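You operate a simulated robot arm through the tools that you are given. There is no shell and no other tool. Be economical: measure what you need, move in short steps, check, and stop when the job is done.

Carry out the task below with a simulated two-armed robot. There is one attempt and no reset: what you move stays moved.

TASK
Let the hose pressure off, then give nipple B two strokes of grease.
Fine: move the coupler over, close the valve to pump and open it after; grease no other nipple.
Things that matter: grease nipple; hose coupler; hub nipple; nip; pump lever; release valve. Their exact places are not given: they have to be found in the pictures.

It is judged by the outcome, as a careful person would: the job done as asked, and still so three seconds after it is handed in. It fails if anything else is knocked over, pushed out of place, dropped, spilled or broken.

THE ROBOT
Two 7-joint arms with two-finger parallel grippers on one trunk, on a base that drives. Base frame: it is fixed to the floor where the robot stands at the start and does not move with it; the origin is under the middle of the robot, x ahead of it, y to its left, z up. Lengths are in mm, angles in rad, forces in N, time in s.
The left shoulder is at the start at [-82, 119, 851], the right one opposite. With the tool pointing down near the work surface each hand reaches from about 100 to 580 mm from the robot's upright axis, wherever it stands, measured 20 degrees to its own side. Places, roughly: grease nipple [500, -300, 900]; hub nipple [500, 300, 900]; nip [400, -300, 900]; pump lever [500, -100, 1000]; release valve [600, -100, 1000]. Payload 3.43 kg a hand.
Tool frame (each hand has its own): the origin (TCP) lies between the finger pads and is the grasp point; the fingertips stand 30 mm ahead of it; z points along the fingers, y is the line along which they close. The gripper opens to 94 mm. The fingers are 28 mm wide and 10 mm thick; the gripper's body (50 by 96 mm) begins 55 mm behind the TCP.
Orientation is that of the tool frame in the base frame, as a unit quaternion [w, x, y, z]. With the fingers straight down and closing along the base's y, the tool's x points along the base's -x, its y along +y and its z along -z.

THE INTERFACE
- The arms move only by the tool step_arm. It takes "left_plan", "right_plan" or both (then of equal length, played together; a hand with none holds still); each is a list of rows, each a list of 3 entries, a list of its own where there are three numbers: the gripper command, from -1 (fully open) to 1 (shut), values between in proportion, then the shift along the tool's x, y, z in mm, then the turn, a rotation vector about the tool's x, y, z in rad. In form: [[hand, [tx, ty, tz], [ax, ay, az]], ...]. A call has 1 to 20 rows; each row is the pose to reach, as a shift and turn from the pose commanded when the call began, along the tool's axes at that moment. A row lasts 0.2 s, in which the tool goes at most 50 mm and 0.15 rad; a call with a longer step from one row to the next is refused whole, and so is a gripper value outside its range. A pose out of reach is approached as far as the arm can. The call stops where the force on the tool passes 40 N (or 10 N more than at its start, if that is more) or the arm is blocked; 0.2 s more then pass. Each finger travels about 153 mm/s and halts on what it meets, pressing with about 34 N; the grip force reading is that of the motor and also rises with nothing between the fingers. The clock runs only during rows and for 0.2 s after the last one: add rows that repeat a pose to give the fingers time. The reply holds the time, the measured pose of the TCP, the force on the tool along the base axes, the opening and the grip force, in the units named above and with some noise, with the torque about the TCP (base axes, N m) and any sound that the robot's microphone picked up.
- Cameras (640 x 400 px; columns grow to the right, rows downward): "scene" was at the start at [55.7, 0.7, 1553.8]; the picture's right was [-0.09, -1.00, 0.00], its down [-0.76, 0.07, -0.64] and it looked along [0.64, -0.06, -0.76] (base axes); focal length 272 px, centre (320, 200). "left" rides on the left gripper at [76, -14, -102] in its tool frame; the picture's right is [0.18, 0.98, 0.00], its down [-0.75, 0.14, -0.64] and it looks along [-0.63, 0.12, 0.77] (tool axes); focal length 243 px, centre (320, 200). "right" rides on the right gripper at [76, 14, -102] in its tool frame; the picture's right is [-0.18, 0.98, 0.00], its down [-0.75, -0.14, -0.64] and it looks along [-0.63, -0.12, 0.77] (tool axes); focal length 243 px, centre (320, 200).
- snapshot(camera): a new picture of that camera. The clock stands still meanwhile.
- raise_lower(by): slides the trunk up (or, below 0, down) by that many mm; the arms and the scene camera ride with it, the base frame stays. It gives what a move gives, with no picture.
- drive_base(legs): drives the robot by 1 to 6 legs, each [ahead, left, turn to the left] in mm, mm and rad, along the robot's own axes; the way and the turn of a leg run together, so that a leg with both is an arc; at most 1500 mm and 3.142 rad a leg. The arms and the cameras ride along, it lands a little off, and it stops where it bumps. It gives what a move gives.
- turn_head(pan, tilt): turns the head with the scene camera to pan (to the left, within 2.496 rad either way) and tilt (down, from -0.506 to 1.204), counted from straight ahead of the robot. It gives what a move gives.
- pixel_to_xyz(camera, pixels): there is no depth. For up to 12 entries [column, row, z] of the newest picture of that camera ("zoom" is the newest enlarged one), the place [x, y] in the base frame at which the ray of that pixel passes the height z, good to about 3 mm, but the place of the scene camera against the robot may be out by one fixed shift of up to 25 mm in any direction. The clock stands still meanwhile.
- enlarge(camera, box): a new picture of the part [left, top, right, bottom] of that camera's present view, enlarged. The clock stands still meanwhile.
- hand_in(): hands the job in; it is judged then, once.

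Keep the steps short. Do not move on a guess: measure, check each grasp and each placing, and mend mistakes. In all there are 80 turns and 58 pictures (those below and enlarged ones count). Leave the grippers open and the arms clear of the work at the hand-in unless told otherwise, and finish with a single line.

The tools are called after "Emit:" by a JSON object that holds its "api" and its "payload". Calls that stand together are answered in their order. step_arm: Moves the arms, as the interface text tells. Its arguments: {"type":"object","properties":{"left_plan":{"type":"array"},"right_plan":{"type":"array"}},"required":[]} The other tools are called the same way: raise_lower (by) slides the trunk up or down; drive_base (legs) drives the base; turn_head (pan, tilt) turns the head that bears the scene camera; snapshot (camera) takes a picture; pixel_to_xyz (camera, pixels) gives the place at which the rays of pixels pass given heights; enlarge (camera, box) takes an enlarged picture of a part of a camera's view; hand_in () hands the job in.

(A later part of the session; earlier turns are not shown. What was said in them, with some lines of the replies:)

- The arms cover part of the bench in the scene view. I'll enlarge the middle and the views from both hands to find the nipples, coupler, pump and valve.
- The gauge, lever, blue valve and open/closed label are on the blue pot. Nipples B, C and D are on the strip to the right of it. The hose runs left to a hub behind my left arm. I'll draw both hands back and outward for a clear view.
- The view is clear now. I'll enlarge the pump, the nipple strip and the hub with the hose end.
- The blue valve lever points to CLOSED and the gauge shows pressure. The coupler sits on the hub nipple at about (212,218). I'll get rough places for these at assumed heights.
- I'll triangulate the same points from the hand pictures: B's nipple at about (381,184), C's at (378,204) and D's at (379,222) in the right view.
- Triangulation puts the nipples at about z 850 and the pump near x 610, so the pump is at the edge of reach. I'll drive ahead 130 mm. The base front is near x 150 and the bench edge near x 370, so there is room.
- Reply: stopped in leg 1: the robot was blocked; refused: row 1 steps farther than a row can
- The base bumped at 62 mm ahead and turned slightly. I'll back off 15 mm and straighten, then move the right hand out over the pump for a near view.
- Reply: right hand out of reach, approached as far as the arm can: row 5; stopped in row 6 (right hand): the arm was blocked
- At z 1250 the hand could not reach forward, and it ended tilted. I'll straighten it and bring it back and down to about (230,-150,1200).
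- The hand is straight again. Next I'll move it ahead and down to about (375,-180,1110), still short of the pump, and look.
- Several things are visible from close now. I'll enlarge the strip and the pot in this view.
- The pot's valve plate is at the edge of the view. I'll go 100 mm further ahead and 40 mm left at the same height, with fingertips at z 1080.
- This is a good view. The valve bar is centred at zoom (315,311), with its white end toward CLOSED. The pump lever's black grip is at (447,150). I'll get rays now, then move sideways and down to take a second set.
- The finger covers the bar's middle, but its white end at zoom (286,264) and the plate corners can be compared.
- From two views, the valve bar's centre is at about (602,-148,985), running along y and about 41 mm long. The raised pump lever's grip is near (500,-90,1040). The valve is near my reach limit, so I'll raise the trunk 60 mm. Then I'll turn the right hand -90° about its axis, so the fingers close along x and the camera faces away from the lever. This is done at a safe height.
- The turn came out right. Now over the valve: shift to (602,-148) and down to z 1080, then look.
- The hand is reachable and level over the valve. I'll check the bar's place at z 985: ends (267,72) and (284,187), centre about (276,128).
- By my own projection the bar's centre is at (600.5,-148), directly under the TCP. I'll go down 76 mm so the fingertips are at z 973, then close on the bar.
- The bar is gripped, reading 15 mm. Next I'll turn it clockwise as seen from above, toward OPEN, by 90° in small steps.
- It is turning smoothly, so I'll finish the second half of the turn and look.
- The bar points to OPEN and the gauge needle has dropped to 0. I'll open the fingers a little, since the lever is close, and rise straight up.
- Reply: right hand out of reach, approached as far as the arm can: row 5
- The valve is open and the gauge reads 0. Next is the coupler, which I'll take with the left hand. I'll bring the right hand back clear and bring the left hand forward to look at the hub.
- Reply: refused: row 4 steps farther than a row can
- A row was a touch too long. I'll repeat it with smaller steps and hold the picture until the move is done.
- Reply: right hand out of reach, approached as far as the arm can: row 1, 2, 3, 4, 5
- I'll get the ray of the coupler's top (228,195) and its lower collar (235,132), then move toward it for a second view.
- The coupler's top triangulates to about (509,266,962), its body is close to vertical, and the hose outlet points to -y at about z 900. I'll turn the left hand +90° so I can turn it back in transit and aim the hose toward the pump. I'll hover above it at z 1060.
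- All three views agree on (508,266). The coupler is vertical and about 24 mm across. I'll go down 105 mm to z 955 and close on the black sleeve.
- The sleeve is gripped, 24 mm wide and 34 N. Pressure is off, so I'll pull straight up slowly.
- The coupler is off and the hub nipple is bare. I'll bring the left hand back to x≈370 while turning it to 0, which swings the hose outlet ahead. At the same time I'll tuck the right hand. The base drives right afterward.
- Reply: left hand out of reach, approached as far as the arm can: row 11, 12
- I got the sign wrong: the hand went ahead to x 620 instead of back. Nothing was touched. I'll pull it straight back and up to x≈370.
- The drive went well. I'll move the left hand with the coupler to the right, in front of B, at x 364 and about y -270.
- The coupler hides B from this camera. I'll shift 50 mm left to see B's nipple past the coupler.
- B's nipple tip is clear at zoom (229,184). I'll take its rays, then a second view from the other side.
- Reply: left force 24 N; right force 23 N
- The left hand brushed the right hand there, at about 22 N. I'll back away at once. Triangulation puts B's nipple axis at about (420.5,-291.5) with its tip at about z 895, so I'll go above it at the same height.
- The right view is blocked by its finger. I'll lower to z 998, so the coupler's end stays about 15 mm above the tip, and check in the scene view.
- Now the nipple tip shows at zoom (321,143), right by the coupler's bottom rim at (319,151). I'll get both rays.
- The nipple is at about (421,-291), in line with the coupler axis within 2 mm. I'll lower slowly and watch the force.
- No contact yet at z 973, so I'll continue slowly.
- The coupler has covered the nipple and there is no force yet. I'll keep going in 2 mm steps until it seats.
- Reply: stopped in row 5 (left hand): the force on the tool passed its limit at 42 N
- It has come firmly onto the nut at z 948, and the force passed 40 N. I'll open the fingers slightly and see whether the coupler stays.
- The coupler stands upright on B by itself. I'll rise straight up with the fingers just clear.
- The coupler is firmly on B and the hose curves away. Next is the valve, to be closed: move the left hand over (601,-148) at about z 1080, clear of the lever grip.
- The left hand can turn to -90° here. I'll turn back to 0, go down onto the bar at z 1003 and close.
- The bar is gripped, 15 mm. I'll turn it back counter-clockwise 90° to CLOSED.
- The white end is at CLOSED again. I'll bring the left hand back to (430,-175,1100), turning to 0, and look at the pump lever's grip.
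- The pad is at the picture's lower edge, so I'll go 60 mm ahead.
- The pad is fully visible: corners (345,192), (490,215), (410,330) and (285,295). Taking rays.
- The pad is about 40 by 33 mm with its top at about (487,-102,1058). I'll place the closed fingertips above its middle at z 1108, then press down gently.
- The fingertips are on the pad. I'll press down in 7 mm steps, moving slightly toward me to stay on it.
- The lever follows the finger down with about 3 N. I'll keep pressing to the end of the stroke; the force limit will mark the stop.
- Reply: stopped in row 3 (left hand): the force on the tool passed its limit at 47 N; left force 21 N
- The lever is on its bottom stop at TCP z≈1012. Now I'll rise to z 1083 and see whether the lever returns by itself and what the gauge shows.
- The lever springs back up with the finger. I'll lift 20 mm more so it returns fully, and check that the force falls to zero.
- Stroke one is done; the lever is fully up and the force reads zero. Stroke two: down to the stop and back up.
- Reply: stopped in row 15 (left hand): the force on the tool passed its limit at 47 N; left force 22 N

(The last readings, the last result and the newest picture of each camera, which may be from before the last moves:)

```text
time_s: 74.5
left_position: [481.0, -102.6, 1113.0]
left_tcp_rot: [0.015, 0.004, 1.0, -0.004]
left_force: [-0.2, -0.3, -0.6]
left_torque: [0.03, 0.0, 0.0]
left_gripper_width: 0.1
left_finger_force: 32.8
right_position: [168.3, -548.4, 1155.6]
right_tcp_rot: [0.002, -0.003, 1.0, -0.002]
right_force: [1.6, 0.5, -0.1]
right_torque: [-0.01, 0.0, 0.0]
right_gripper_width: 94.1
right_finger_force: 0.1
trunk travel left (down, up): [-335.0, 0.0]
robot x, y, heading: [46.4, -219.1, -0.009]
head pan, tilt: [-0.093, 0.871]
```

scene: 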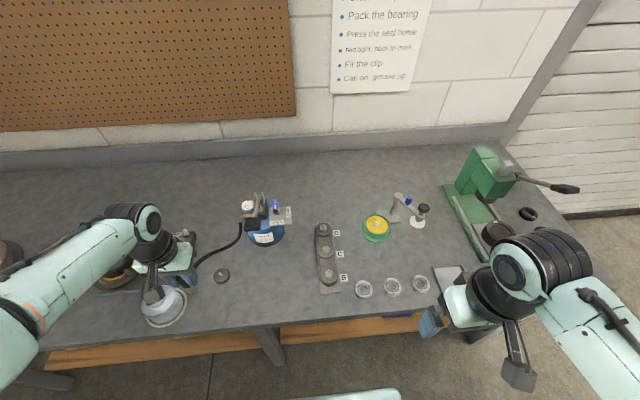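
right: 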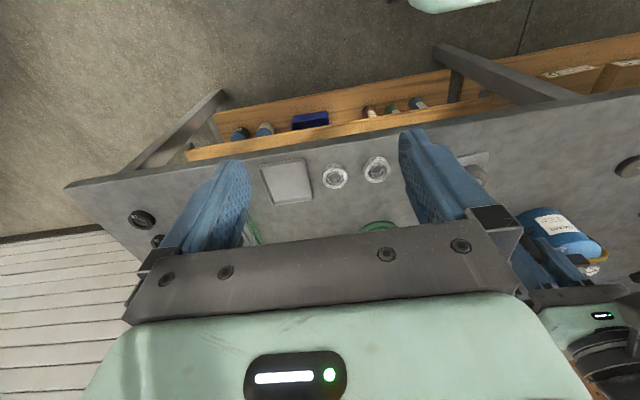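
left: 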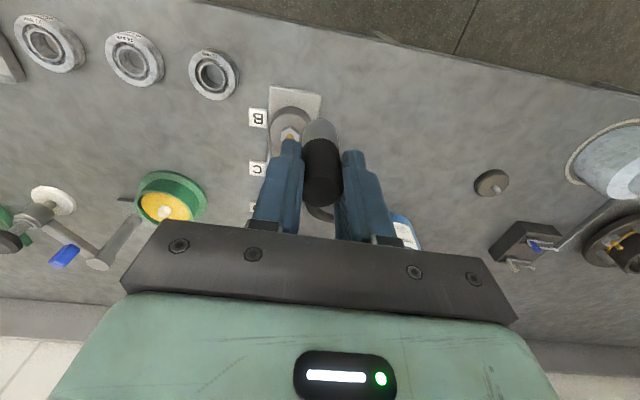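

Stroke two is done, and the lever is up again with zero force. I'll move the hand clear to the right, taking out the small tilt it picked up, then check gauge and hose in the scene view.

Emit:
{"api": "step_arm", "payload": {"left_plan": [[1, [0, -36, 0], [-0.008, 0.03, -0.008]], [1, [0, -72, 0], [-0.008, 0.03, -0.008]], [0.2, [-40, -72, 12], [-0.008, 0.03, -0.008]], [0.2, [-80, -60, 24], [-0.008, 0.03, -0.008]], [0.2, [-120, -46, 35], [-0.008, 0.03, -0.008]], [0.2, [-120, -46, 35], [-0.008, 0.03, -0.008]]]}}

Emit:
{"api": "enlarge", "payload": {"camera": "left", "box": [220, 60, 460, 220]}}

```text
time_s: 75.9
left_position: [599.4, -147.3, 1080.9]
left_tcp_rot: [0.0, 0.0, 1.0, 0.001]
left_force: [0.4, 0.4, -0.1]
left_torque: [0.03, -0.02, -0.02]
left_gripper_width: 37.5
left_finger_force: 0.1
right_position: [168.6, -546.0, 1156.9]
right_tcp_rot: [0.002, -0.003, 1.0, -0.001]
right_force: [-0.5, -1.1, -0.1]
right_torque: [-0.01, -0.01, -0.02]
right_gripper_width: 94.1
right_finger_force: 0.1
trunk travel left (down, up): [-335.0, 0.0]
robot x, y, heading: [48.6, -225.6, -0.01]
head pan, tilt: [-0.093, 0.871]
```

```text
2.50 times, centred on (340, 140) of left
```

zoom: 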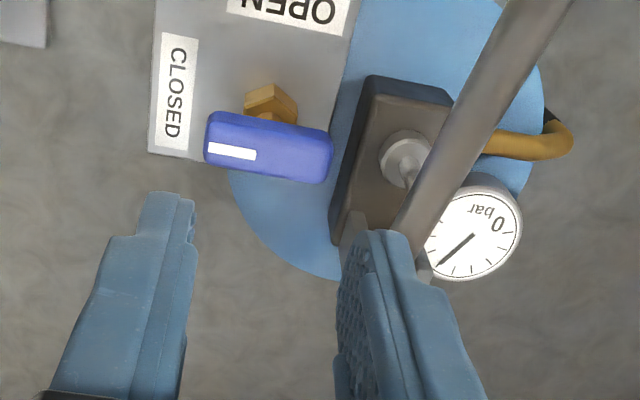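

The gauge now shows pressure and the valve is still closed. I'll turn the hand to -90°, go down onto the bar and close.

Emit:
{"api": "step_arm", "payload": {"left_plan": [[0.2, [0, 0, 0], [0, 0, -0.14]], [0.2, [0, 0, 0], [0, 0, -0.28]], [0.2, [0, 0, 0], [0, 0, -0.42]], [0.2, [0, 0, 0], [0, 0, -0.56]], [0.2, [0, 0, 0], [0, 0, -0.7]], [0.2, [0, 0, 0], [0, 0, -0.84]], [0.2, [0, 0, 0], [0, 0, -0.98]], [0.2, [0, 0, 0], [0, 0, -1.12]], [0.2, [0, 0, 0], [0, 0, -1.26]], [0.2, [0, 0, 0], [0, 0, -1.4]], [0.2, [0, 0, 0], [0, 0, -1.54]], [0.2, [0, 0, 25], [0, 0, -1.57]], [0.2, [0, 0, 50], [0, 0, -1.57]], [0.2, [0, 0, 78], [0, 0, -1.57]], [0.6, [0, 0, 78], [0, 0, -1.57]], [1, [0, 0, 78], [0, 0, -1.57]], [1, [0, 0, 78], [0, 0, -1.57]]]}}

```text
time_s: 79.5
left_position: [600.3, -149.5, 1003.6]
left_tcp_rot: [0.001, 0.707, -0.707, 0.0]
left_force: [-6.2, -0.8, -1.9]
left_torque: [-0.23, -0.02, 0.02]
left_gripper_width: 15.0
left_finger_force: 45.4
right_position: [169.2, -546.5, 1155.7]
right_tcp_rot: [0.002, -0.002, 1.0, 0.0]
right_force: [-0.1, 0.3, 0.4]
right_torque: [0.02, 0.0, 0.01]
right_gripper_width: 94.0
right_finger_force: 0.1
trunk travel left (down, up): [-335.0, 0.0]
robot x, y, heading: [50.0, -221.5, -0.007]
head pan, tilt: [-0.093, 0.871]
```

The bar is gripped. I'll turn it 90° clockwise to OPEN, then release and rise.

Emit:
{"api": "step_arm", "payload": {"left_plan": [[1, [0, 0, 0], [0, 0, 0.13]], [1, [0, 0, 0], [0, 0, 0.26]], [1, [0, 0, 0], [0, 0, 0.39]], [1, [0, 0, 0], [0, 0, 0.52]], [1, [0, 0, 0], [0, 0, 0.65]], [1, [0, 0, 0], [0, 0, 0.78]], [1, [0, 0, 0], [0, 0, 0.91]], [1, [0, 0, 0], [0, 0, 1.04]], [1, [0, 0, 0], [0, 0, 1.17]], [1, [0, 0, 0], [0, 0, 1.3]], [1, [0, 0, 0], [0, 0, 1.43]], [1, [0, 0, 0], [0, 0, 1.57]], [1, [0, 0, 0], [0, 0, 1.57]]]}}

Emit:
{"api": "step_arm", "payload": {"left_plan": [[0.3, [0, 0, 0], [0, 0, 0]], [0.3, [0, 0, 0], [0, 0, 0]], [0.3, [0, 0, -30], [0, 0, 0]], [0.3, [0, 0, -75], [0, 0, 0]]]}}

Emit:
{"api": "enlarge", "payload": {"camera": "left", "box": [220, 60, 460, 220]}}

```text
time_s: 82.3
left_position: [598.8, -148.6, 1002.9]
left_tcp_rot: [-0.003, 0.001, 1.0, 0.0]
left_force: [-20.2, -2.6, -19.4]
left_torque: [-0.06, -0.19, 0.03]
left_gripper_width: 15.1
left_finger_force: 44.8
right_position: [167.2, -547.6, 1156.2]
right_tcp_rot: [0.003, -0.003, 1.0, -0.001]
right_force: [0.5, -0.1, 0.3]
right_torque: [-0.01, -0.02, 0.0]
right_gripper_width: 93.9
right_finger_force: 0.1
trunk travel left (down, up): [-335.0, 0.0]
robot x, y, heading: [45.2, -223.1, -0.009]
head pan, tilt: [-0.093, 0.871]
```

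```text
time_s: 83.3
left_position: [601.8, -147.9, 1079.0]
left_tcp_rot: [0.0, -0.001, 1.0, 0.0]
left_force: [0.8, -0.1, -1.2]
left_torque: [0.0, 0.03, 0.01]
left_gripper_width: 33.0
left_finger_force: 0.1
right_position: [168.8, -547.4, 1156.8]
right_tcp_rot: [0.001, -0.002, 1.0, -0.001]
right_force: [0.5, 0.0, 0.3]
right_torque: [-0.02, 0.01, 0.0]
right_gripper_width: 94.1
right_finger_force: 0.1
trunk travel left (down, up): [-335.0, 0.0]
robot x, y, heading: [48.3, -219.4, 0.001]
head pan, tilt: [-0.093, 0.871]
```

```text
2.50 times, centred on (340, 140) of left
```

zoom: 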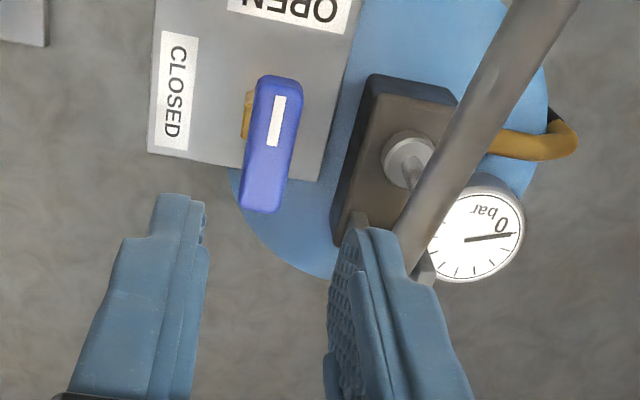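

The valve is at OPEN and the gauge is back to 0. I'll withdraw the left hand to the right and back, then open both grippers.

Emit:
{"api": "step_arm", "payload": {"left_plan": [[0.3, [25, -25, 0], [0, 0, 0]], [0.3, [55, -45, 0], [0, 0, 0]], [0.3, [95, -48, -5], [0, 0, 0]], [0.3, [135, -48, -10], [0, 0, 0]], [0.3, [175, -40, -15], [0, 0, 0]], [0, [215, -20, -20], [0, 0, 0]], [-0.5, [255, 0, -25], [0, 0, 0]], [-1, [295, 20, -30], [0, 0, 0]], [-1, [330, 40, -40], [0, 0, 0]], [-1, [360, 60, -60], [0, 0, 0]]]}}

Emit:
{"api": "snapshot", "payload": {"camera": "scene"}}

Emit:
{"api": "enlarge", "payload": {"camera": "scene", "box": [230, 180, 370, 300]}}

```text
time_s: 85.5
left_position: [239.6, -89.4, 1139.2]
left_tcp_rot: [0.001, -0.001, 1.0, -0.001]
left_force: [-0.6, -0.2, 0.1]
left_torque: [-0.03, 0.01, 0.02]
left_gripper_width: 93.9
left_finger_force: 0.0
right_position: [168.7, -548.2, 1156.9]
right_tcp_rot: [0.002, -0.002, 1.0, 0.0]
right_force: [0.0, -0.2, -0.1]
right_torque: [0.0, -0.03, -0.04]
right_gripper_width: 94.1
right_finger_force: 0.1
trunk travel left (down, up): [-335.0, 0.0]
robot x, y, heading: [49.9, -225.6, -0.006]
head pan, tilt: [-0.093, 0.871]
```

```text
2 pictures are left
```

scene: 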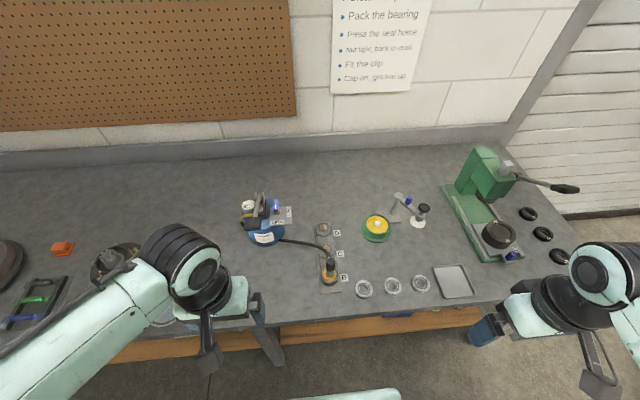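

```text
3.33 times, centred on (300, 240) of scene
```

zoom: 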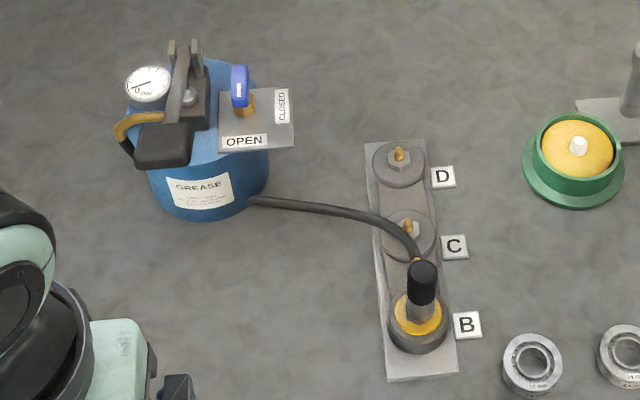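

The grease collar shows at B only, the coupler is seated there, the valve is open, the gauge reads 0, and the arms are clear. I'm handing in.

Emit:
{"api": "hand_in", "payload": {}}

```text
The job is handed in.
```

Done: I let the hose pressure off, moved the coupler to nipple B, gave it two full strokes with the valve closed, then opened the valve; the gauge reads 0 and grease shows only at B.
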